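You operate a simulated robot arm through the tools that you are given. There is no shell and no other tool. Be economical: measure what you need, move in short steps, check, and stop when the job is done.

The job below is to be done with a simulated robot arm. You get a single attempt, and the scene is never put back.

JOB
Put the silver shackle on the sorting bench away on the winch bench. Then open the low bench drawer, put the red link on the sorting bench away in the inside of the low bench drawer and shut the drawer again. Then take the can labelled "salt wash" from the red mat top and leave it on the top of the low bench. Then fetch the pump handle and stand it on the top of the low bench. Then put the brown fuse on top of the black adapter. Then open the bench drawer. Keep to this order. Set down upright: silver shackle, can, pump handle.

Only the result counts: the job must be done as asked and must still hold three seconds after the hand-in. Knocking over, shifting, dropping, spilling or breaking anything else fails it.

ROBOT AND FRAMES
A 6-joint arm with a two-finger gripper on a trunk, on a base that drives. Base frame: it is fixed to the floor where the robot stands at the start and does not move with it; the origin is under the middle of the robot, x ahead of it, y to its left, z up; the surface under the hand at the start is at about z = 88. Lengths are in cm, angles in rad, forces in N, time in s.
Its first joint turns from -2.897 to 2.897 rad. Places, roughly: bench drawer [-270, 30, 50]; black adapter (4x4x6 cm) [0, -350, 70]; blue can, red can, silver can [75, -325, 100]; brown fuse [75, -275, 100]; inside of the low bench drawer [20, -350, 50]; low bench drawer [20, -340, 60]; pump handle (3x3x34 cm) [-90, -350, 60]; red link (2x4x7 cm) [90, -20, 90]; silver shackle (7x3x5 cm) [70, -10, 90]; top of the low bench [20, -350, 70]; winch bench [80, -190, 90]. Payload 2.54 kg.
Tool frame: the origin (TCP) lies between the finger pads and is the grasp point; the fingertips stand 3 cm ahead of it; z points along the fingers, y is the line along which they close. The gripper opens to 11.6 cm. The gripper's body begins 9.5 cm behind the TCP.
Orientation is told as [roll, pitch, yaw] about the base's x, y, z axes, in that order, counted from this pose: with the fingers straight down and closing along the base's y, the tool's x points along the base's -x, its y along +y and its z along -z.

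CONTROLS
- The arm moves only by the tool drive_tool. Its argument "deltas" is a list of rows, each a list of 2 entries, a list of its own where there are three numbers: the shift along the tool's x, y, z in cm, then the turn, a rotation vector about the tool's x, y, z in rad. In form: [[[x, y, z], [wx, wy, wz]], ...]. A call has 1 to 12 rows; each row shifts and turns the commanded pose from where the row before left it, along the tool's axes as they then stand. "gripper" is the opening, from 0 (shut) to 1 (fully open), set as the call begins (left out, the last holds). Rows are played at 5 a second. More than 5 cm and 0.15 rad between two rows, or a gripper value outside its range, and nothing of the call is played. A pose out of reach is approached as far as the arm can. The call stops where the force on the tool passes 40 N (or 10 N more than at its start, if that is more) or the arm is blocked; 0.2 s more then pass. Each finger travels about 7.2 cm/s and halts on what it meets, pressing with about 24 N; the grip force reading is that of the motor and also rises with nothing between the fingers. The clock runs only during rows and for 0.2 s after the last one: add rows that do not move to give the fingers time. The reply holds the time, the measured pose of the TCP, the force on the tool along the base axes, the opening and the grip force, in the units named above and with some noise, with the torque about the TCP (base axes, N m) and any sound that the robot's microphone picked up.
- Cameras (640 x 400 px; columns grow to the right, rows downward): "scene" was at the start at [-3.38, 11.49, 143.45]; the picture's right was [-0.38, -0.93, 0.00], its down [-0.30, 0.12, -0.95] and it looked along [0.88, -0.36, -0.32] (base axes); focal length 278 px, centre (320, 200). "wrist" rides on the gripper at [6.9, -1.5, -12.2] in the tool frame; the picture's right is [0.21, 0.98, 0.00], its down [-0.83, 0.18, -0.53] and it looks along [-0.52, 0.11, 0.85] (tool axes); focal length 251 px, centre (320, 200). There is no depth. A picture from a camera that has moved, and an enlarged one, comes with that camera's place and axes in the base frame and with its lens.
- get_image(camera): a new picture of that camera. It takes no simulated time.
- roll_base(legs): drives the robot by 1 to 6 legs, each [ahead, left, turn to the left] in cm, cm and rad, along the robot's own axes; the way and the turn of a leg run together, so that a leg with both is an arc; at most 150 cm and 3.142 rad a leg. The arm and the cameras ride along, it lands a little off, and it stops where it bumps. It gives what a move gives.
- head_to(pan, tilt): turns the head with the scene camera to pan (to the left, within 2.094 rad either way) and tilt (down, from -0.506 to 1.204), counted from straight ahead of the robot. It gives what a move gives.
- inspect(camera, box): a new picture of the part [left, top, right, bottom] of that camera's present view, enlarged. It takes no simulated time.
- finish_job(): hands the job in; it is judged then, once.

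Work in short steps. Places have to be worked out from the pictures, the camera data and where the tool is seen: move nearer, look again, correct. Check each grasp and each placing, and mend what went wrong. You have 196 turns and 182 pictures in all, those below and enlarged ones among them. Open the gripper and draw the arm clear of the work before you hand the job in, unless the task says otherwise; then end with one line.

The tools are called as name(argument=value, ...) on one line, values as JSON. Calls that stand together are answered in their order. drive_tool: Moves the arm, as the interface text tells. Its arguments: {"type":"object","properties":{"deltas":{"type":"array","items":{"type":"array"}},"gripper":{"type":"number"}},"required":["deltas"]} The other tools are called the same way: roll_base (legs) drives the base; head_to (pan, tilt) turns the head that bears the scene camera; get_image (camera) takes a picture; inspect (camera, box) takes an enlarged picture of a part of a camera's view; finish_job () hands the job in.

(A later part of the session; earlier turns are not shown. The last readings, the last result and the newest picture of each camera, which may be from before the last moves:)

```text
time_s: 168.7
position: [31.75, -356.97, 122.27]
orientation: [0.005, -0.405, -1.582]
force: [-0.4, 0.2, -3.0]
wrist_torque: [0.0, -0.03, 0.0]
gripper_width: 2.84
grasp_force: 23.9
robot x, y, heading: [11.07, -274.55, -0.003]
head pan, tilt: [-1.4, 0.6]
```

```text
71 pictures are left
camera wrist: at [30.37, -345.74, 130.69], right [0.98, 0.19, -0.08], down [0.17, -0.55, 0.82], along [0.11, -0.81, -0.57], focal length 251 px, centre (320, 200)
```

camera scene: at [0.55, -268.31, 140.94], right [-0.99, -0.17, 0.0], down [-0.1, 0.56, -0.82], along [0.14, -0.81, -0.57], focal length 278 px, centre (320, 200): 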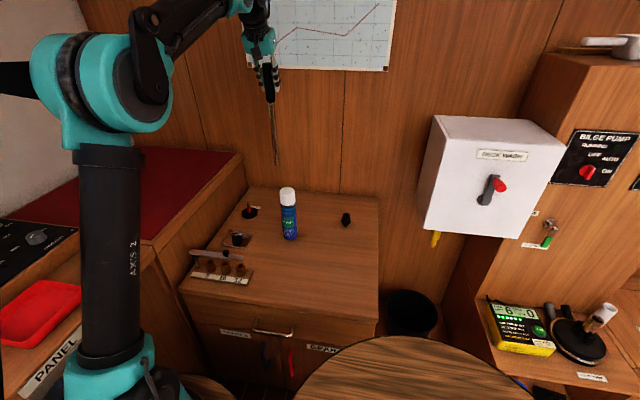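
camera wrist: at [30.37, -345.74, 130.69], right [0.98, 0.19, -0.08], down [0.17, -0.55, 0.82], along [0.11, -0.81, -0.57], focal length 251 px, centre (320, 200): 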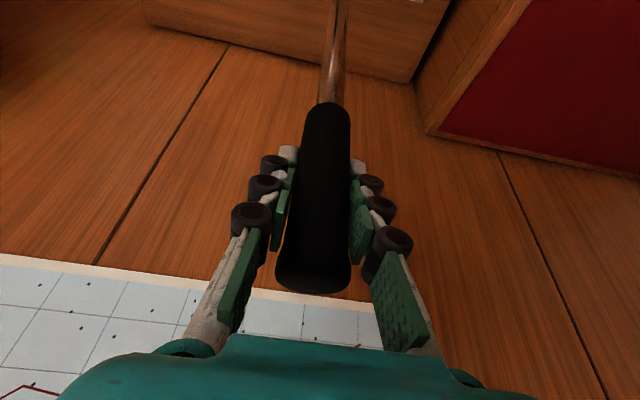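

Lower to about 4 cm above contact.

drive_tool(deltas=[[[1.77, 0, 4.14], [0, 0, 0]], [[1.77, 0, 4.14], [0, 0, 0]], [[1.77, 0, 4.14], [0, 0, 0]], [[1.77, 0, 4.14], [0, 0, 0]], [[0, 0, 0], [0, 0, 0]]])

inspect(camera="scene", box=[180, 80, 380, 270])

```text
time_s: 169.9
position: [31.8, -356.93, 104.26]
orientation: [0.004, -0.404, -1.58]
force: [-0.4, 0.2, -1.7]
wrist_torque: [-0.01, 0.0, 0.0]
gripper_width: 2.89
grasp_force: 23.7
robot x, y, heading: [10.78, -274.56, 0.006]
head pan, tilt: [-1.4, 0.6]
```

```text
2.11 times, centred on (280, 175) of scene
camera zoom: at [0.55, -268.32, 140.94], right [-0.99, -0.17, 0.0], down [-0.1, 0.56, -0.82], along [0.14, -0.81, -0.57], focal length 585 px, centre (404, 253)
```

zoom: 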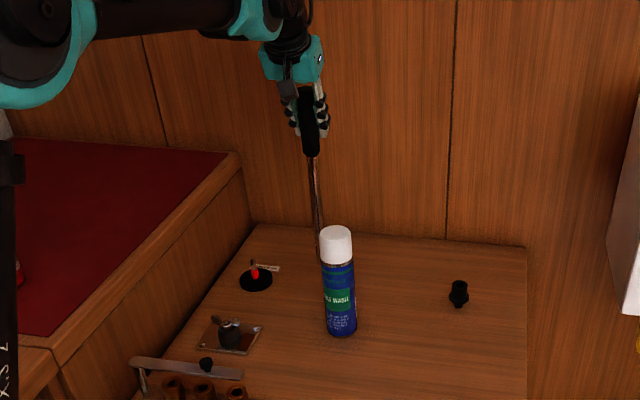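

Handle vertical. I'll lower to contact in small steps.

drive_tool(deltas=[[[1.18, 0, 2.76], [0, 0, 0]], [[0.3, 0, 0.69], [0, 0, 0]], [[0.16, 0, 0.37], [0, 0, 0]], [[0.16, 0, 0.37], [0, 0, 0]], [[0, 0, 0], [0, 0, 0]]])

```text
time_s: 171.1
position: [31.76, -357.02, 99.83]
orientation: [0.003, -0.405, -1.582]
force: [1.0, -0.3, -2.9]
wrist_torque: [0.01, 0.0, 0.01]
gripper_width: 2.87
grasp_force: 24.0
robot x, y, heading: [10.85, -274.75, 0.003]
head pan, tilt: [-1.4, 0.6]
```

drive_tool(deltas=[[[0.12, 0, 0.28], [0, 0, 0]], [[0.12, 0, 0.28], [0, 0, 0]], [[0.12, 0, 0.28], [0, 0, 0]], [[0.12, 0, 0.28], [0, 0, 0]], [[0, 0, 0], [0, 0, 0]]])

```text
time_s: 172.3
position: [31.83, -356.99, 98.7]
orientation: [0.002, -0.408, -1.582]
force: [0.2, -0.2, 18.0]
wrist_torque: [-0.01, -0.02, 0.0]
gripper_width: 2.88
grasp_force: 24.1
robot x, y, heading: [11.07, -274.93, -0.003]
head pan, tilt: [-1.4, 0.6]
```

Contact at 18 N with no torque. I'll ease off slightly and open.

drive_tool(deltas=[[[-0.05, 0, -0.12], [0, 0, 0]], [[0, 0, 0], [0, 0, 0]]])

drive_tool(deltas=[[[0, 0, 0], [0, 0, 0]], [[0, 0, 0], [0, 0, 0]], [[0, 0, 0], [0, 0, 0]], [[0, 0, 0], [0, 0, 0]]], gripper=0.5)

get_image(camera="wrist")

inspect(camera="scene", box=[180, 80, 380, 270])

```text
time_s: 172.9
position: [31.73, -356.86, 98.52]
orientation: [0.005, -0.404, -1.581]
force: [-0.1, -0.9, 0.2]
wrist_torque: [-0.24, -0.02, -0.02]
gripper_width: 2.85
grasp_force: 24.6
robot x, y, heading: [10.98, -274.68, -0.003]
head pan, tilt: [-1.4, 0.6]
```

```text
time_s: 173.9
position: [31.75, -356.94, 98.59]
orientation: [0.004, -0.404, -1.582]
force: [-0.6, 0.6, 1.4]
wrist_torque: [-0.01, 0.02, -0.03]
gripper_width: 5.79
grasp_force: 0.0
robot x, y, heading: [11.09, -274.64, -0.0]
head pan, tilt: [-1.4, 0.6]
```

```text
69 pictures are left
camera wrist: at [30.33, -345.72, 106.96], right [0.98, 0.19, -0.08], down [0.17, -0.55, 0.82], along [0.11, -0.81, -0.57], focal length 251 px, centre (320, 200)
```

wrist: 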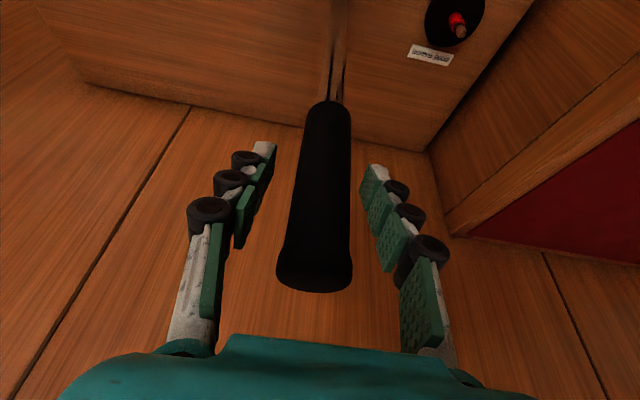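

```text
2.11 times, centred on (280, 175) of scene
camera zoom: at [0.55, -268.32, 140.94], right [-0.99, -0.17, 0.0], down [-0.1, 0.56, -0.82], along [0.14, -0.81, -0.57], focal length 585 px, centre (404, 253)
```

zoom: 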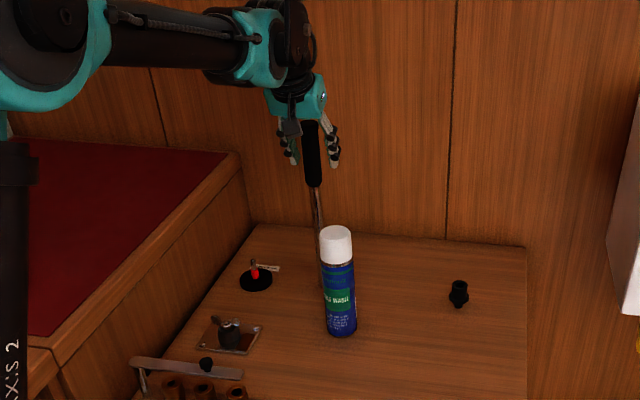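

It stands on its own. I'll withdraw back along the tool axis.

drive_tool(deltas=[[[0, 0, -2], [0, 0, 0]], [[0, 0, -4], [0, 0, 0]], [[0, 0, -4.5], [0, 0, 0]], [[0, 0, -4.5], [0, 0, 0]], [[0, 0, -4.5], [0, 0, 0]], [[0, 0, 0], [0, 0, 0]]])

drive_tool(deltas=[[[4.14, 0, -1.77], [0, 0.1, 0]], [[4.4, 0, -1.4], [0, 0.1, 0]], [[4.6, 0, -0.9], [0, 0.1, 0]], [[4.8, 0, -0.5], [0, 0.1, 0]], [[4.8, 0, 0], [0, 0, 0]], [[4.8, 0, 0], [0, 0, 0]], [[4.8, 0, 0], [0, 0, 0]], [[0, 0, 0], [0, 0, 0]]])

get_image(camera="scene")

```text
time_s: 175.3
position: [31.94, -349.16, 116.53]
orientation: [0.005, -0.406, -1.581]
force: [0.0, -0.1, 0.5]
wrist_torque: [-0.01, -0.02, 0.0]
gripper_width: 5.81
grasp_force: 0.1
robot x, y, heading: [11.01, -275.05, -0.002]
head pan, tilt: [-1.4, 0.6]
```

```text
time_s: 177.1
position: [32.0, -316.19, 116.34]
orientation: [0.003, -0.005, -1.58]
force: [-0.3, 1.1, 0.2]
wrist_torque: [0.06, 0.03, 0.0]
gripper_width: 5.81
grasp_force: 0.0
robot x, y, heading: [11.03, -274.83, -0.004]
head pan, tilt: [-1.4, 0.6]
```

```text
67 pictures are left
camera scene: at [0.55, -268.31, 140.94], right [-0.99, -0.17, 0.0], down [-0.1, 0.56, -0.83], along [0.14, -0.81, -0.56], focal length 278 px, centre (320, 200)
```

scene: 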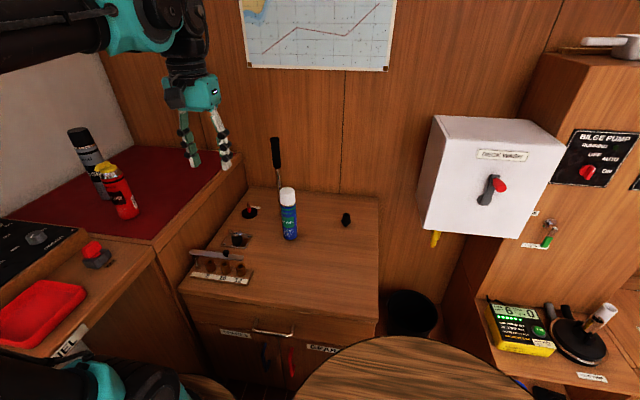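

The handle stands. Next the brown fuse: I turn the head to the spare fuse rack on the panel bench.

head_to(pan=-0.15, tilt=0.75)

get_image(camera="scene")

get_image(camera="wrist")

```text
time_s: 178.5
position: [32.08, -316.28, 116.25]
orientation: [0.005, -0.004, -1.578]
force: [0.5, 1.1, -0.7]
wrist_torque: [-0.02, 0.0, 0.0]
gripper_width: 5.82
grasp_force: 0.1
robot x, y, heading: [10.93, -274.56, -0.003]
head pan, tilt: [-0.15, 0.75]
```

```text
66 pictures are left
camera scene: at [7.25, -260.85, 139.65], right [-0.15, -0.99, 0.0], down [-0.67, 0.1, -0.73], along [0.72, -0.11, -0.68], focal length 278 px, centre (320, 200)
```

scene: 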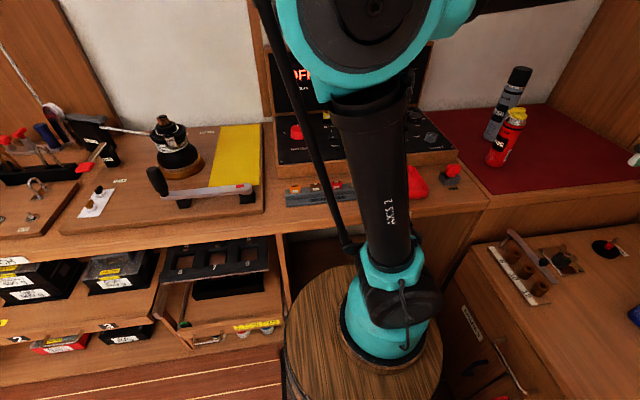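

```text
65 pictures are left
camera wrist: at [30.59, -309.22, 128.3], right [0.98, 0.21, 0.0], down [0.17, -0.82, 0.54], along [0.11, -0.53, -0.84], focal length 251 px, centre (320, 200)
```

wrist: 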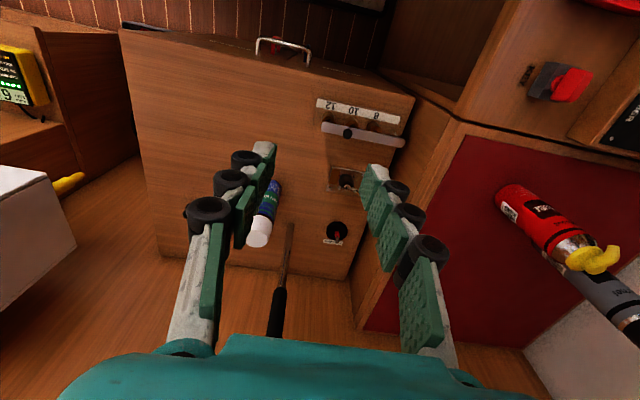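

inspect(camera="scene", box=[270, 160, 370, 220])

```text
6.40 times, centred on (320, 190) of scene
camera zoom: at [7.25, -260.85, 139.65], right [-0.15, -0.99, 0.0], down [-0.67, 0.1, -0.73], along [0.72, -0.11, -0.68], focal length 1778 px, centre (320, 264)
```

zoom: 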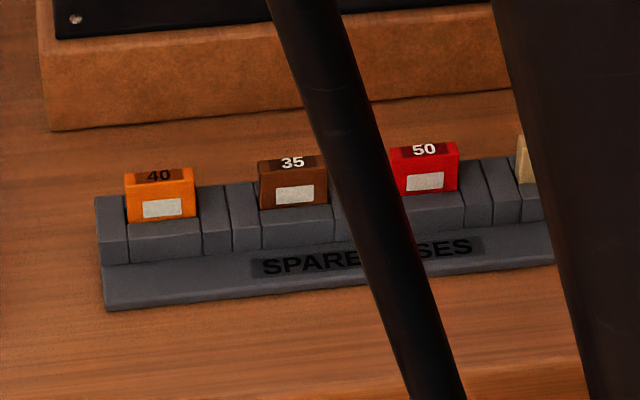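

The brown "35" fuse sits in a slot near [63,-268], wide along y. My present yaw (closing along x) suits it, so I swing the hand there.

drive_tool(deltas=[[[3, 3.5, 0], [0, 0, 0]], [[3, 3.5, 0], [0, 0, 0]], [[4, 3, 0], [0, 0, 0]], [[4, 2.5, 0], [0, 0, 0]], [[4, 2.5, 0], [0, 0, 0]], [[4, 2, 0], [0, 0, 0]], [[4, 2, 0], [0, 0, 0]], [[4, 2, 0], [0, 0, 0]], [[4, 2, 0], [0, 0, 0]], [[4, 2, 0], [0, 0, 0]], [[4, 2, 1], [0, 0, 0]], [[4, 2, 1], [0, 0, 0]]], gripper=0.3)

get_image(camera="wrist")

get_image(camera="scene")

```text
time_s: 181.1
position: [61.44, -270.35, 114.13]
orientation: [0.005, -0.005, -1.581]
force: [0.0, -0.3, 0.5]
wrist_torque: [0.0, -0.03, 0.02]
gripper_width: 3.47
grasp_force: 0.1
robot x, y, heading: [11.31, -274.61, -0.003]
head pan, tilt: [-0.15, 0.75]
```

```text
63 pictures are left
camera wrist: at [59.92, -263.38, 126.19], right [0.98, 0.2, 0.0], down [0.17, -0.82, 0.54], along [0.11, -0.53, -0.84], focal length 251 px, centre (320, 200)
```

wrist: 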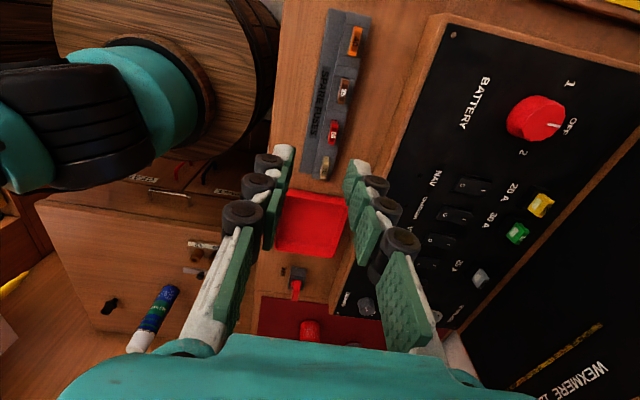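

```text
62 pictures are left
camera scene: at [7.23, -260.85, 139.65], right [-0.15, -0.99, 0.0], down [-0.67, 0.1, -0.73], along [0.72, -0.11, -0.68], focal length 278 px, centre (320, 200)
```

scene: 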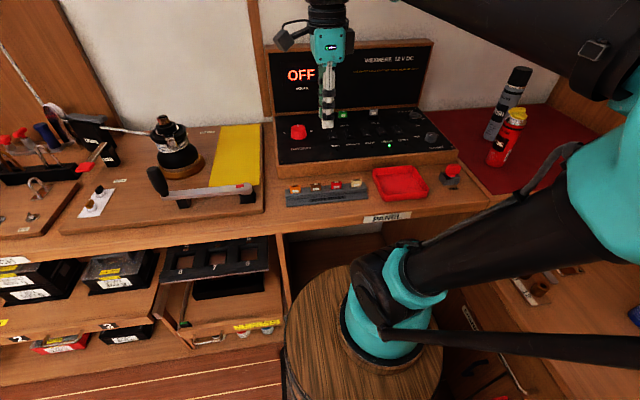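

drive_tool(deltas=[[[2, 2.6, 3], [0, 0, 0]], [[0, 0, 4], [0, 0, 0]], [[0, 0, 4], [0, 0, 0]], [[0, 0, 0], [0, 0, 0]]])

get_image(camera="wrist")

inspect(camera="scene", box=[270, 120, 400, 220])

```text
time_s: 182.1
position: [64.22, -268.67, 103.16]
orientation: [0.004, -0.004, -1.58]
force: [0.1, 0.6, -0.2]
wrist_torque: [-0.01, 0.04, 0.0]
gripper_width: 3.49
grasp_force: 0.1
robot x, y, heading: [11.05, -274.5, -0.007]
head pan, tilt: [-0.15, 0.75]
```

```text
61 pictures are left
camera wrist: at [62.71, -261.49, 115.17], right [0.98, 0.21, 0.0], down [0.17, -0.82, 0.54], along [0.11, -0.53, -0.84], focal length 251 px, centre (320, 200)
```

wrist: 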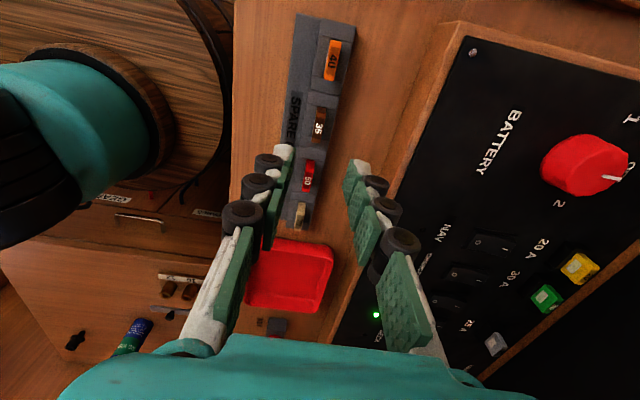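

```text
4.00 times, centred on (335, 170) of scene
camera zoom: at [7.25, -260.84, 139.65], right [-0.15, -0.99, 0.0], down [-0.67, 0.1, -0.73], along [0.72, -0.11, -0.68], focal length 1111 px, centre (260, 320)
```

zoom: 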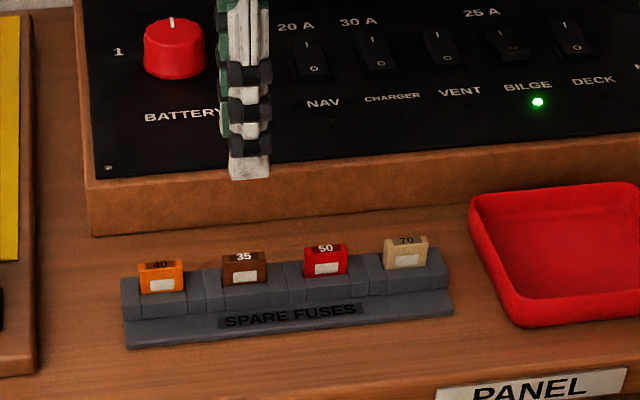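

inspect(camera="wrist", box=[275, 80, 365, 170])

```text
4.44 times, centred on (320, 125) of wrist
camera zoom: at [62.71, -261.49, 115.17], right [0.98, 0.21, 0.0], down [0.17, -0.82, 0.54], along [0.11, -0.53, -0.84], focal length 1118 px, centre (320, 533)
```

zoom: 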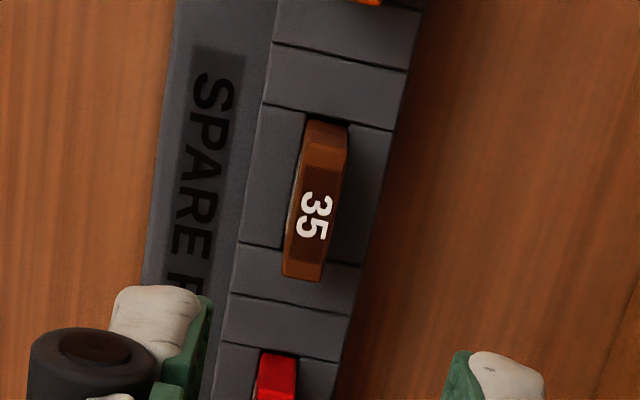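

The brown fuse's top is at [64.0,-268.55,92.1], about 1 cm thick along x. I'll lower to TCP z≈93.6 and check before closing.

drive_tool(deltas=[[[0.1, -0.2, 4], [0, 0, 0]], [[0, 0, 3], [0, 0, 0]], [[0, 0, 2], [0, 0, 0]], [[0, 0, 0.5], [0, 0, 0]], [[0, 0, 0], [0, 0, 0]]])

get_image(camera="wrist")

inspect(camera="scene", box=[280, 140, 380, 220])

```text
time_s: 183.3
position: [64.11, -268.48, 93.87]
orientation: [0.004, -0.005, -1.579]
force: [0.0, -0.1, -0.5]
wrist_torque: [-0.01, -0.02, 0.02]
gripper_width: 3.48
grasp_force: 0.1
robot x, y, heading: [10.69, -274.63, -0.006]
head pan, tilt: [-0.15, 0.75]
```

```text
58 pictures are left
camera wrist: at [62.52, -261.46, 105.74], right [0.98, 0.21, 0.0], down [0.17, -0.82, 0.54], along [0.11, -0.53, -0.84], focal length 251 px, centre (320, 200)
```

wrist: 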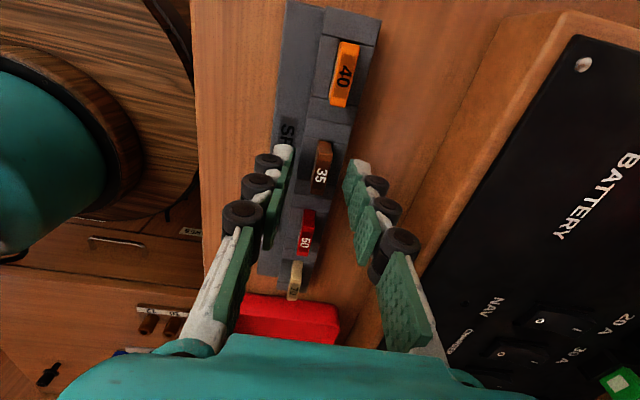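

```text
5.00 times, centred on (330, 180) of scene
camera zoom: at [7.25, -260.84, 139.65], right [-0.15, -0.99, 0.0], down [-0.67, 0.1, -0.73], along [0.72, -0.11, -0.68], focal length 1389 px, centre (270, 300)
```

zoom: 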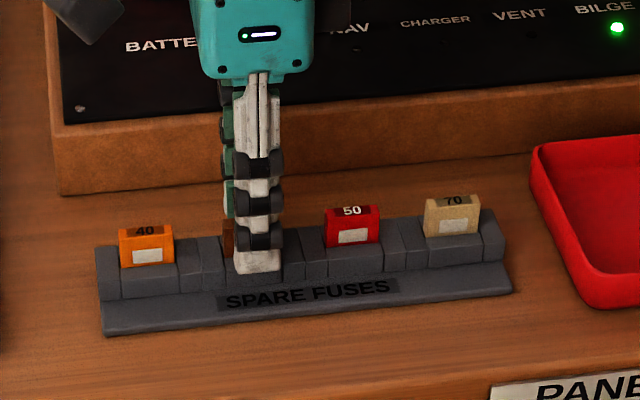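

Shift 0.3 cm to centre, then close.

drive_tool(deltas=[[[0.3, 0, 0.1], [0, 0, 0]], [[0, 0, 0], [0, 0, 0]]])

drive_tool(deltas=[[[0, 0, 0], [0, 0, 0]], [[0, 0, 0], [0, 0, 0]], [[0, 0, 0], [0, 0, 0]], [[0, 0, 0], [0, 0, 0]]], gripper=0)

get_image(camera="wrist")

```text
time_s: 183.9
position: [64.04, -268.19, 93.73]
orientation: [0.004, -0.005, -1.579]
force: [0.0, -0.1, 0.1]
wrist_torque: [-0.01, -0.03, 0.01]
gripper_width: 3.48
grasp_force: 0.0
robot x, y, heading: [11.15, -274.75, -0.002]
head pan, tilt: [-0.15, 0.75]
```

```text
time_s: 184.9
position: [64.16, -268.1, 93.64]
orientation: [0.003, -0.004, -1.58]
force: [2.8, -0.6, -0.1]
wrist_torque: [0.01, -0.1, 0.03]
gripper_width: 0.73
grasp_force: 24.0
robot x, y, heading: [11.3, -274.8, -0.007]
head pan, tilt: [-0.15, 0.75]
```

```text
56 pictures are left
camera wrist: at [62.53, -261.17, 105.64], right [0.98, 0.21, 0.0], down [0.17, -0.82, 0.54], along [0.11, -0.53, -0.84], focal length 251 px, centre (320, 200)
```

wrist: 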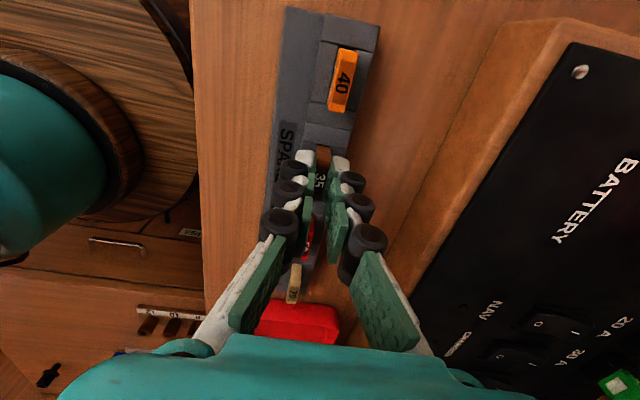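

Gripped at 0.73 cm. I'll lift slowly straight up.

drive_tool(deltas=[[[0, 0, -1], [0, 0, 0]], [[0, 0, -1.5], [0, 0, 0]], [[0, 0, -2.5], [0, 0, 0]], [[0, 0, -4], [0, 0, 0]], [[0, 0, -4], [0, 0, 0]], [[0, 0, -4], [0, 0, 0]], [[0, 0, 0], [0, 0, 0]]])

inspect(camera="wrist", box=[240, 80, 400, 260])

inspect(camera="scene", box=[260, 80, 400, 220])

```text
time_s: 186.5
position: [64.04, -268.22, 110.8]
orientation: [0.005, -0.004, -1.58]
force: [0.3, 0.4, -0.9]
wrist_torque: [0.01, -0.01, -0.03]
gripper_width: 0.71
grasp_force: 23.6
robot x, y, heading: [11.31, -274.59, -0.005]
head pan, tilt: [-0.15, 0.75]
```

```text
2.22 times, centred on (320, 170) of wrist
camera zoom: at [62.47, -261.2, 122.72], right [0.98, 0.21, 0.0], down [0.17, -0.82, 0.54], along [0.11, -0.53, -0.84], focal length 559 px, centre (320, 267)
```

zoom: 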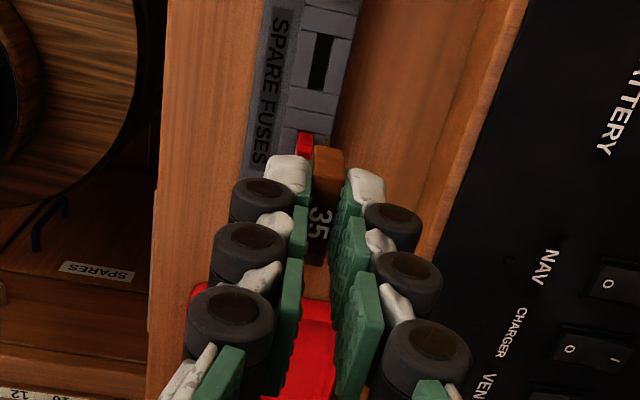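

```text
2.86 times, centred on (330, 150) of scene
camera zoom: at [7.25, -260.84, 139.65], right [-0.15, -0.99, 0.0], down [-0.67, 0.1, -0.73], along [0.72, -0.11, -0.68], focal length 794 px, centre (291, 343)
```

zoom: 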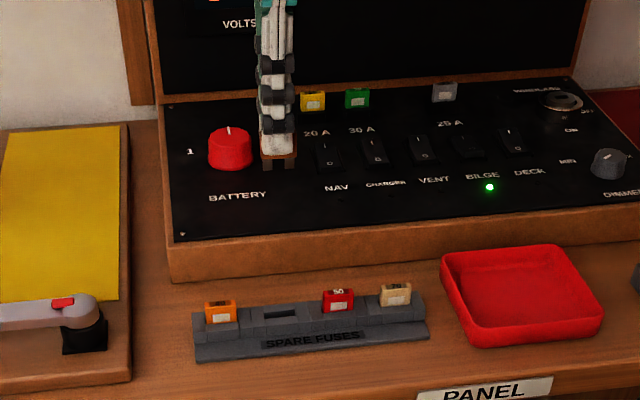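

The fuse is held with its prongs down. I raise, swing the arm back toward the low bench and shift the base 10 cm back so the arm stays clear of the pump handle.

drive_tool(deltas=[[[-3, -2, -4], [0, 0, 0]], [[-4, -2, -3], [0, 0, 0]], [[-4, -2, 0], [0, 0, 0]], [[-4, -2, 0], [0, 0, 0]], [[-4, -2, 0], [0, 0, 0]], [[-4, -2, 0], [0, 0, 0]], [[-4, -2, 0], [0, 0, 0]], [[-4, -2.5, 0], [0, 0, 0]], [[-4, -2.5, 0], [0, 0, 0]], [[-4, -3, 0], [0, 0, 0]], [[-3, -3.5, 0], [0, 0, 0]], [[-3, -3.5, 0], [0, 0, 0]]])

roll_base(legs=[[-10, 0, 0]])

drive_tool(deltas=[[[-1, -4.5, 0], [0, 0, 0]], [[-2, -4.3, 0], [0, 0, 0]], [[-3, -3.5, 0], [0, 0, 0]], [[-4.5, -2, 0], [0, 0, 0]], [[-4.5, -1, 0], [0, 0, 0]], [[-4, 0, 0], [0, 0, 0]], [[0, 0, 0], [0, 0, 0]]])

head_to(pan=-1.5, tilt=0.65)

get_image(camera="wrist")

get_image(camera="scene")

```text
refused: row 1 steps farther than a row can; nothing moved
```

```text
time_s: 187.7
position: [53.8, -268.19, 110.65]
orientation: [0.003, -0.005, -1.581]
force: [0.5, 0.1, 0.7]
wrist_torque: [-0.03, -0.01, 0.02]
gripper_width: 0.71
grasp_force: 24.4
robot x, y, heading: [0.63, -274.26, 0.001]
head pan, tilt: [-0.15, 0.75]
```

```text
time_s: 189.2
position: [37.45, -287.19, 110.72]
orientation: [0.014, 0.008, -1.512]
force: [-0.9, -0.6, 0.6]
wrist_torque: [0.03, -0.02, -0.01]
gripper_width: 0.72
grasp_force: 24.3
robot x, y, heading: [0.88, -274.4, -0.004]
head pan, tilt: [-0.15, 0.75]
```

```text
time_s: 190.8
position: [38.69, -286.98, 110.84]
orientation: [0.001, -0.007, -1.586]
force: [0.0, 4.2, 0.5]
wrist_torque: [-0.37, 0.09, 0.01]
gripper_width: 0.74
grasp_force: 24.3
robot x, y, heading: [1.03, -274.51, -0.004]
head pan, tilt: [-1.499, 0.649]
```

```text
53 pictures are left
camera wrist: at [37.25, -279.95, 122.95], right [0.98, 0.2, 0.0], down [0.17, -0.82, 0.54], along [0.11, -0.53, -0.84], focal length 251 px, centre (320, 200)
```

wrist: 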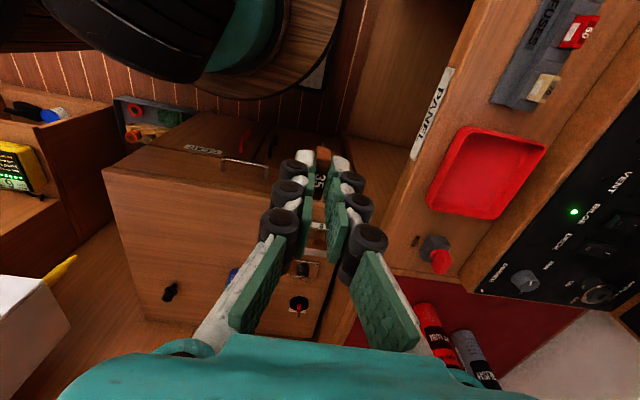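

```text
52 pictures are left
camera scene: at [-10.15, -267.83, 140.51], right [-1.0, -0.07, 0.0], down [-0.05, 0.6, -0.8], along [0.06, -0.8, -0.6], focal length 278 px, centre (320, 200)
```

scene: 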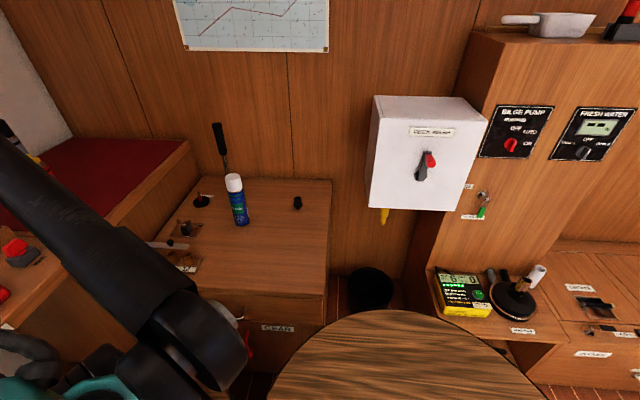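

The pose was near the inner limit but nothing was touched. I continue around to the low bench with a wider arc.

drive_tool(deltas=[[[-4, 1, -2], [0, 0, 0]], [[-4, 1, -2], [0, 0, 0]], [[-4, -0.5, -2], [0, 0, 0]], [[-4, -2.5, 0], [0, 0, 0]], [[-4, -2.5, 0], [0, 0, 0]], [[-3.5, -3, 0], [0, 0, 0]], [[-3, -3.7, 0], [0, 0, 0]], [[-3, -3.7, 0], [0, 0, 0]], [[-3, -3.7, 0], [0, 0, 0]], [[-3, -3.7, 0], [0, 0, 0]], [[-3, -3.7, 0], [0, 0, 0]], [[-3, -3.7, 0], [0, 0, 0]]])

drive_tool(deltas=[[[-4, -1, 2], [0, 0, 0]], [[-4, -1, 2], [0, 0, 0]], [[-4, -1, 2], [0, 0, 0]], [[-3, 0, 3], [0, 0, 0]], [[0, 0, 0], [0, 0, 0]]])

get_image(camera="wrist")

get_image(camera="scene")

```text
time_s: 193.3
position: [9.46, -328.32, 116.98]
orientation: [0.003, -0.006, -1.579]
force: [-0.4, 0.6, 0.2]
wrist_torque: [-0.05, 0.01, 0.02]
gripper_width: 0.73
grasp_force: 23.8
robot x, y, heading: [1.09, -274.55, -0.003]
head pan, tilt: [-1.499, 0.649]
```

```text
time_s: 194.6
position: [6.1, -343.14, 107.86]
orientation: [0.002, -0.005, -1.579]
force: [0.4, 0.4, 0.6]
wrist_torque: [0.01, 0.0, -0.01]
gripper_width: 0.71
grasp_force: 24.0
robot x, y, heading: [0.93, -274.81, -0.001]
head pan, tilt: [-1.499, 0.649]
```

```text
51 pictures are left
camera wrist: at [4.68, -336.28, 119.93], right [0.98, 0.21, 0.0], down [0.17, -0.82, 0.54], along [0.11, -0.53, -0.84], focal length 251 px, centre (320, 200)
```

wrist: 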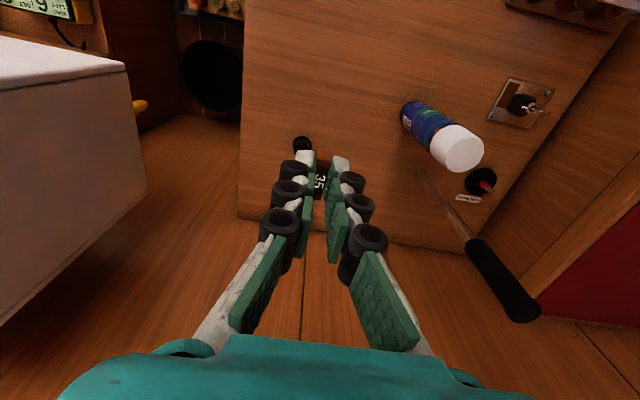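

```text
50 pictures are left
camera scene: at [-10.44, -268.24, 140.51], right [-1.0, -0.07, 0.0], down [-0.04, 0.6, -0.8], along [0.06, -0.79, -0.6], focal length 278 px, centre (320, 200)
```

scene: 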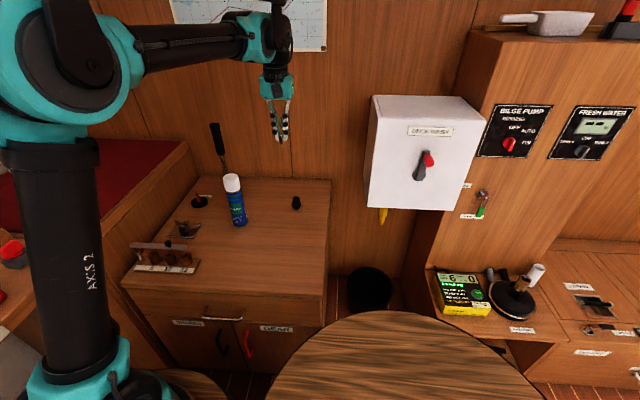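

inspect(camera="wrist", box=[270, 110, 350, 190])

inspect(camera="scene", box=[250, 70, 350, 230])

```text
5.00 times, centred on (310, 150) of wrist
camera zoom: at [4.68, -336.28, 119.93], right [0.98, 0.21, 0.0], down [0.17, -0.82, 0.54], along [0.11, -0.53, -0.84], focal length 1257 px, centre (370, 450)
```

zoom: 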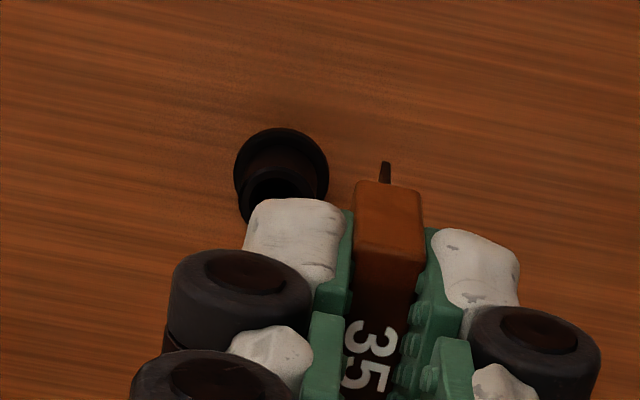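

```text
2.50 times, centred on (300, 150) of scene
camera zoom: at [-10.44, -268.24, 140.51], right [-1.0, -0.07, 0.0], down [-0.04, 0.6, -0.8], along [0.06, -0.79, -0.6], focal length 694 px, centre (370, 325)
```

zoom: 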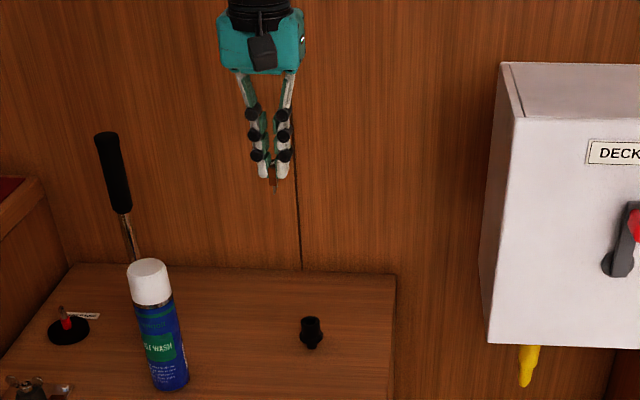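

The finger hides the adapter's top. I shift 8 cm aside for an unobstructed view.

drive_tool(deltas=[[[0, 4, 3], [0, 0, 0]], [[0, 4, 3], [0, 0, 0]], [[0, 0, 0], [0, 0, 0]]])

inspect(camera="wrist", box=[210, 90, 310, 190])

inspect(camera="scene", box=[275, 180, 325, 220])

```text
time_s: 195.3
position: [14.22, -343.46, 101.84]
orientation: [0.003, -0.007, -1.58]
force: [0.1, -1.0, 0.4]
wrist_torque: [0.0, -0.02, 0.0]
gripper_width: 0.72
grasp_force: 23.7
robot x, y, heading: [1.09, -275.02, -0.005]
head pan, tilt: [-1.499, 0.649]
```

```text
4.00 times, centred on (260, 140) of wrist
camera zoom: at [12.77, -336.35, 113.83], right [0.98, 0.21, 0.0], down [0.17, -0.82, 0.54], along [0.11, -0.53, -0.84], focal length 1006 px, centre (560, 440)
```

zoom: 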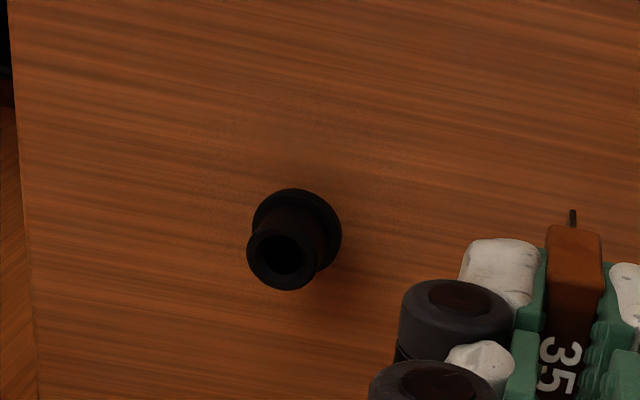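

```text
10.00 times, centred on (300, 200) of scene
camera zoom: at [-10.45, -268.24, 140.51], right [-1.0, -0.07, 0.0], down [-0.04, 0.6, -0.8], along [0.06, -0.79, -0.6], focal length 2778 px, centre (520, 200)
```

zoom: 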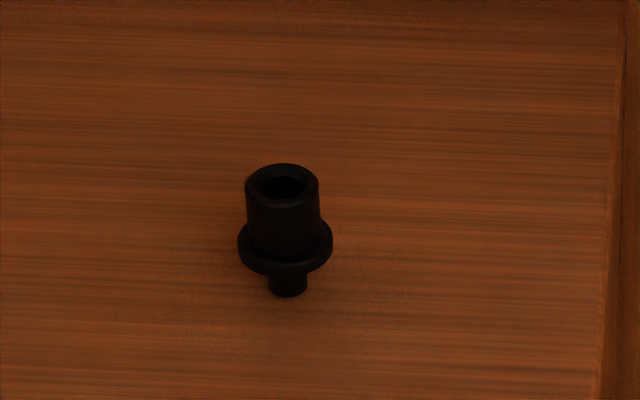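

The adapter stands on a narrow foot, with a tube top about 2.9 cm across with a hole. I look closely at the fuse's underside before choosing how to place it.

inspect(camera="scene", box=[230, 100, 310, 170])

inspect(camera="wrist", box=[290, 120, 350, 190])

```text
5.71 times, centred on (270, 135) of scene
camera zoom: at [-10.45, -268.24, 140.51], right [-1.0, -0.07, 0.0], down [-0.04, 0.6, -0.8], along [0.06, -0.79, -0.6], focal length 1587 px, centre (606, 571)
```

zoom: 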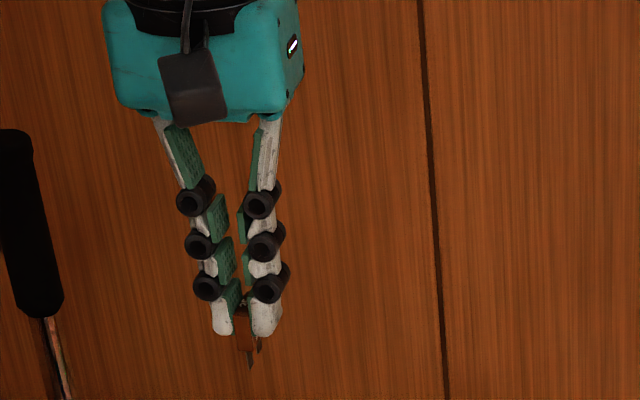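

```text
5.71 times, centred on (320, 155) of wrist
camera zoom: at [12.77, -336.35, 113.83], right [0.98, 0.21, 0.0], down [0.17, -0.82, 0.54], along [0.11, -0.53, -0.84], focal length 1437 px, centre (320, 457)
```

zoom: 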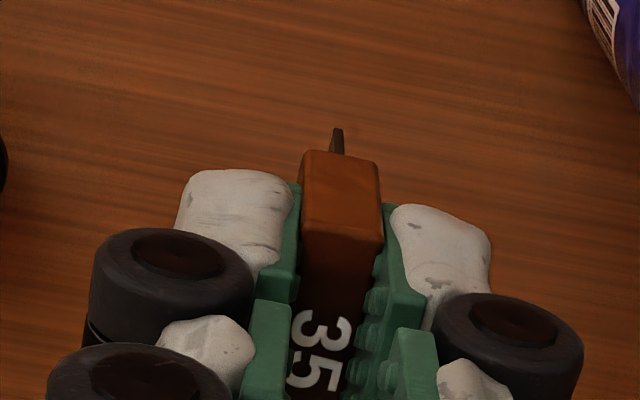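

The fuse has two thin prongs, so it would be unsteady standing on the tube rim; lying flat across it is safer. I'll set it on a free part of the low bench first, tip it flat there, and regrip it by its ends.

drive_tool(deltas=[[[3, -2, 2], [0, 0, 0]], [[2.5, -2, 3], [0, 0, 0]], [[0, 0, 4.5], [0, 0, 0]], [[0, 0, 4.5], [0, 0, 0]], [[0, 0, 4.5], [0, 0, 0]], [[0, 0, 4.0], [0, 0, 0]], [[0, 0, 0], [0, 0, 0]]])

inspect(camera="scene", box=[190, 120, 340, 260])

```text
time_s: 196.9
position: [10.3, -338.12, 79.32]
orientation: [0.004, -0.003, -1.579]
force: [0.4, -0.4, -0.4]
wrist_torque: [0.01, 0.0, 0.0]
gripper_width: 0.74
grasp_force: 24.2
robot x, y, heading: [0.72, -274.96, -0.001]
head pan, tilt: [-1.499, 0.649]
```

```text
2.86 times, centred on (265, 190) of scene
camera zoom: at [-10.45, -268.24, 140.51], right [-1.0, -0.07, 0.0], down [-0.04, 0.6, -0.8], along [0.06, -0.79, -0.6], focal length 794 px, centre (477, 229)
```

zoom: 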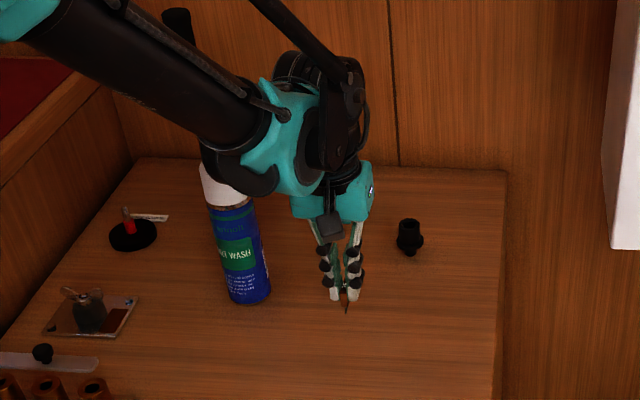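

The wrist is near the can, so I move 7 cm further away from it before lowering.

drive_tool(deltas=[[[0.5, -4, -1], [0, 0, 0]], [[0.5, -3.5, 0], [0, 0, 0]], [[0, 0, 3], [0, 0, 0]], [[0, 0, 0.8], [0, 0, 0]], [[0, 0, 0], [0, 0, 0]]])

inspect(camera="scene", box=[230, 140, 340, 260])

```text
time_s: 198.2
position: [2.82, -337.0, 76.57]
orientation: [0.003, -0.005, -1.579]
force: [-0.6, 0.1, 0.6]
wrist_torque: [0.0, -0.04, -0.01]
gripper_width: 0.75
grasp_force: 23.5
robot x, y, heading: [0.91, -274.63, 0.002]
head pan, tilt: [-1.499, 0.649]
```

```text
3.33 times, centred on (285, 200) of scene
camera zoom: at [-10.45, -268.25, 140.51], right [-1.0, -0.07, 0.0], down [-0.04, 0.6, -0.8], along [0.06, -0.79, -0.6], focal length 926 px, centre (437, 200)
```

zoom: 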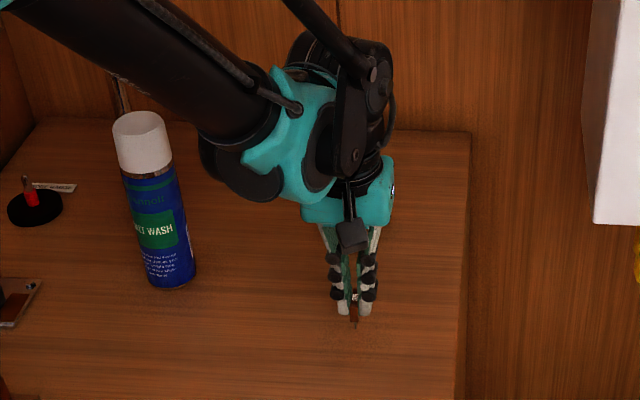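

Prongs about 1.5–2 cm above the top. I lower in small steps to light contact.

drive_tool(deltas=[[[0, 0, 0.5], [0, 0, 0]], [[0, 0, 0.3], [0, 0, 0]], [[0, 0, 0.2], [0, 0, 0]], [[0, 0, 0], [0, 0, 0]]])

drive_tool(deltas=[[[0, 0, 0.2], [0, 0, 0]], [[0, 0, 0.15], [0, 0, 0]], [[0, 0, 0], [0, 0, 0]]])

```text
time_s: 199.2
position: [2.76, -336.94, 75.52]
orientation: [0.004, -0.006, -1.578]
force: [0.0, 0.8, 0.4]
wrist_torque: [-0.03, -0.01, 0.01]
gripper_width: 0.72
grasp_force: 24.4
robot x, y, heading: [1.05, -274.54, -0.003]
head pan, tilt: [-1.499, 0.649]
```

```text
time_s: 199.9
position: [2.82, -336.93, 75.24]
orientation: [0.003, -0.004, -1.581]
force: [-0.1, -0.6, 0.1]
wrist_torque: [0.01, 0.02, 0.02]
gripper_width: 0.73
grasp_force: 24.2
robot x, y, heading: [0.91, -274.66, -0.001]
head pan, tilt: [-1.499, 0.649]
```

drive_tool(deltas=[[[0, 0, 0.2], [0, 0, 0]], [[0, 0, 0.2], [0, 0, 0]], [[0, 0, 0.2], [0, 0, 0]], [[0, 0, 0], [0, 0, 0]]])

```text
time_s: 200.9
position: [2.78, -336.85, 74.73]
orientation: [0.004, -0.006, -1.579]
force: [0.5, -0.1, 19.1]
wrist_torque: [-0.11, 0.0, -0.01]
gripper_width: 0.71
grasp_force: 24.0
robot x, y, heading: [1.0, -274.52, -0.007]
head pan, tilt: [-1.499, 0.649]
```

Contact. I ease off and open, to see whether it stands.

drive_tool(deltas=[[[0, 0, -0.2], [0, 0, 0]], [[0, 0, 0], [0, 0, 0]]])

drive_tool(deltas=[[[0, 0, 0], [0, 0, 0]], [[0, 0, 0], [0, 0, 0]], [[0, 0, 0], [0, 0, 0]], [[0, 0, 0], [0, 0, 0]]], gripper=0.5)

inspect(camera="wrist", box=[220, 90, 420, 290])

inspect(camera="scene", box=[240, 180, 340, 260])

```text
time_s: 201.6
position: [2.75, -336.99, 74.84]
orientation: [0.004, -0.004, -1.578]
force: [1.0, 0.4, 0.1]
wrist_torque: [0.0, 0.02, 0.01]
gripper_width: 0.75
grasp_force: 23.9
robot x, y, heading: [0.67, -275.01, -0.001]
head pan, tilt: [-1.499, 0.649]
```

```text
time_s: 202.6
position: [2.8, -337.0, 74.78]
orientation: [0.004, -0.005, -1.579]
force: [0.1, -0.8, -0.7]
wrist_torque: [-0.03, -0.01, 0.04]
gripper_width: 5.79
grasp_force: 0.0
robot x, y, heading: [0.86, -274.73, -0.002]
head pan, tilt: [-1.499, 0.649]
```

```text
2.00 times, centred on (320, 190) of wrist
camera zoom: at [1.33, -329.94, 86.87], right [0.98, 0.21, 0.0], down [0.17, -0.82, 0.54], along [0.11, -0.53, -0.84], focal length 503 px, centre (320, 220)
```

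zoom: 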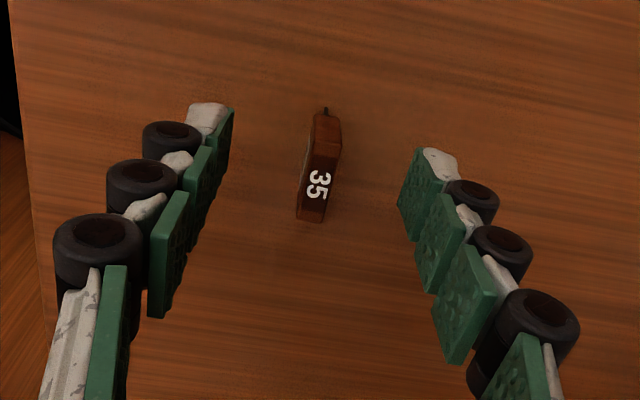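

```text
5.00 times, centred on (290, 220) of scene
camera zoom: at [-10.45, -268.25, 140.51], right [-1.0, -0.07, 0.0], down [-0.04, 0.6, -0.8], along [0.06, -0.79, -0.6], focal length 1389 px, centre (470, 100)
```

zoom: 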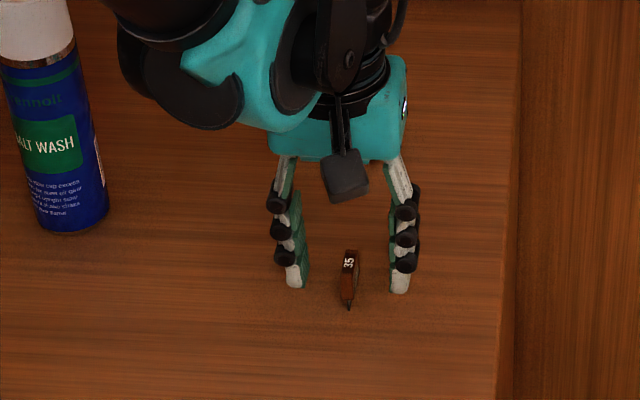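

It stands well, but flat is still safer on the narrow adapter. I'll tip it by pushing its top gently with the -x finger.

drive_tool(deltas=[[[0, 0, -1.0], [0, 0, 0]], [[0, 0.8, 0], [0, 0, 0]], [[0, 0.8, 0], [0, 0, 0]], [[0, 0.5, 0], [0, 0, 0]], [[0, 0.4, 0], [0, 0, 0]], [[0, 0.4, 0], [0, 0, 0]], [[0, 0.4, 0], [0, 0, 0]], [[0, 0.4, 0], [0, 0, 0]], [[0, 0.4, 0], [0, 0, 0]], [[0, 0.3, 0], [0, 0, 0]], [[0, 0, 0], [0, 0, 0]]])

inspect(camera="wrist", box=[220, 90, 420, 290])

```text
time_s: 204.9
position: [7.25, -336.87, 75.84]
orientation: [0.004, -0.005, -1.58]
force: [0.2, 0.0, 0.2]
wrist_torque: [0.02, -0.01, 0.01]
gripper_width: 5.8
grasp_force: 0.1
robot x, y, heading: [0.73, -274.86, -0.001]
head pan, tilt: [-1.499, 0.649]
```

```text
2.00 times, centred on (320, 190) of wrist
camera zoom: at [5.74, -329.97, 87.85], right [0.98, 0.21, 0.0], down [0.17, -0.82, 0.54], along [0.11, -0.53, -0.84], focal length 503 px, centre (320, 220)
```

zoom: 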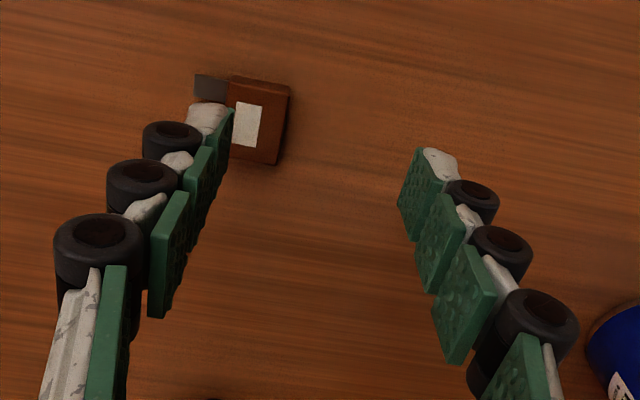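

It lies flat. I rise and turn the hand back to yaw 0 to grip it by its ends (along y).

drive_tool(deltas=[[[0, -1, -4.8], [0, 0, 0]], [[0, -1, -4.8], [0, 0, -0.14]], [[0, 0, -4.5], [0, 0, -0.143]], [[0, 0, -4.5], [0, 0, -0.143]], [[0, 0, 0], [0, 0, -0.143]], [[0, 0, 0], [0, 0, -0.143]], [[0, 0, 0], [0, 0, -0.143]], [[0, 0, 0], [0, 0, -0.143]], [[0, 0, 0], [0, 0, -0.143]], [[0, 0, 0], [0, 0, -0.143]], [[0, 0, 0], [0, 0, -0.143]], [[0, 0, 0], [0, 0, -0.143]]], gripper=0.5)

get_image(camera="wrist")

inspect(camera="scene", box=[240, 170, 340, 260])

```text
time_s: 207.6
position: [5.17, -336.9, 94.47]
orientation: [-0.006, -0.004, -0.009]
force: [-0.8, 0.5, -0.4]
wrist_torque: [-0.04, 0.02, 0.02]
gripper_width: 5.78
grasp_force: 0.1
robot x, y, heading: [0.9, -274.92, -0.005]
head pan, tilt: [-1.499, 0.649]
```

```text
38 pictures are left
camera wrist: at [-1.77, -338.22, 106.51], right [-0.21, 0.98, -0.01], down [0.83, 0.18, 0.54], along [0.52, 0.11, -0.84], focal length 251 px, centre (320, 200)
```

wrist: 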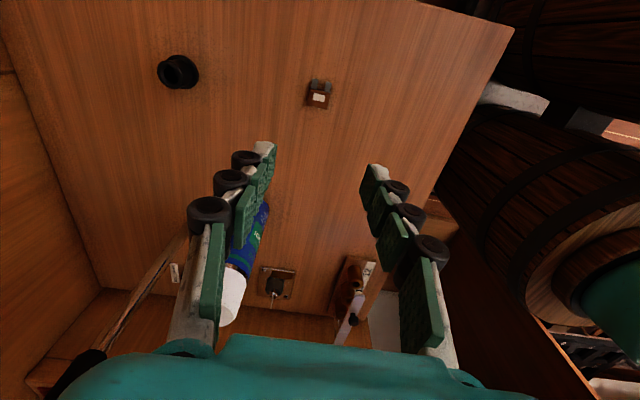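

```text
4.44 times, centred on (290, 215) of scene
camera zoom: at [-10.45, -268.24, 140.51], right [-1.0, -0.07, 0.0], down [-0.04, 0.6, -0.8], along [0.06, -0.79, -0.6], focal length 1235 px, centre (453, 133)
```

zoom: 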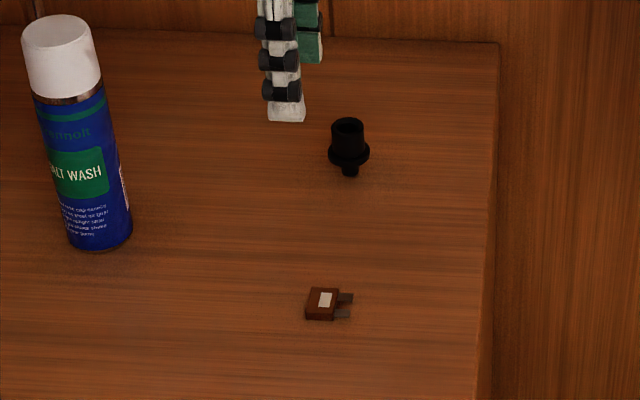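

The fuse body is at about [5.0,-337.15] and the adapter top at about [5.1,-354.3,75.7]. I'll descend over the fuse with the fingers either side of it.

drive_tool(deltas=[[[0.1, -0.25, 4.5], [0.006, 0, 0.009]], [[0, 0, 4.5], [0, 0, 0]], [[0, 0, 4.5], [0, 0, 0]], [[0, 0, 4.5], [0, 0, 0]], [[0, 0, 2], [0, 0, 0]], [[0, 0, 0], [0, 0, 0]]])

inspect(camera="wrist", box=[220, 90, 420, 290])

```text
time_s: 208.9
position: [5.14, -337.31, 74.42]
orientation: [-0.01, -0.003, -0.019]
force: [-0.2, 0.0, 1.0]
wrist_torque: [0.01, -0.05, -0.01]
gripper_width: 5.78
grasp_force: 0.0
robot x, y, heading: [0.87, -274.96, -0.001]
head pan, tilt: [-1.499, 0.649]
```

```text
2.00 times, centred on (320, 190) of wrist
camera zoom: at [-1.85, -338.57, 86.51], right [-0.2, 0.98, -0.01], down [0.83, 0.17, 0.53], along [0.53, 0.1, -0.85], focal length 503 px, centre (320, 220)
```

zoom: 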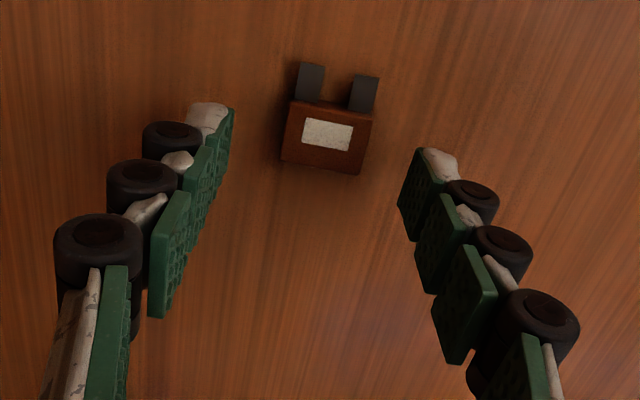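

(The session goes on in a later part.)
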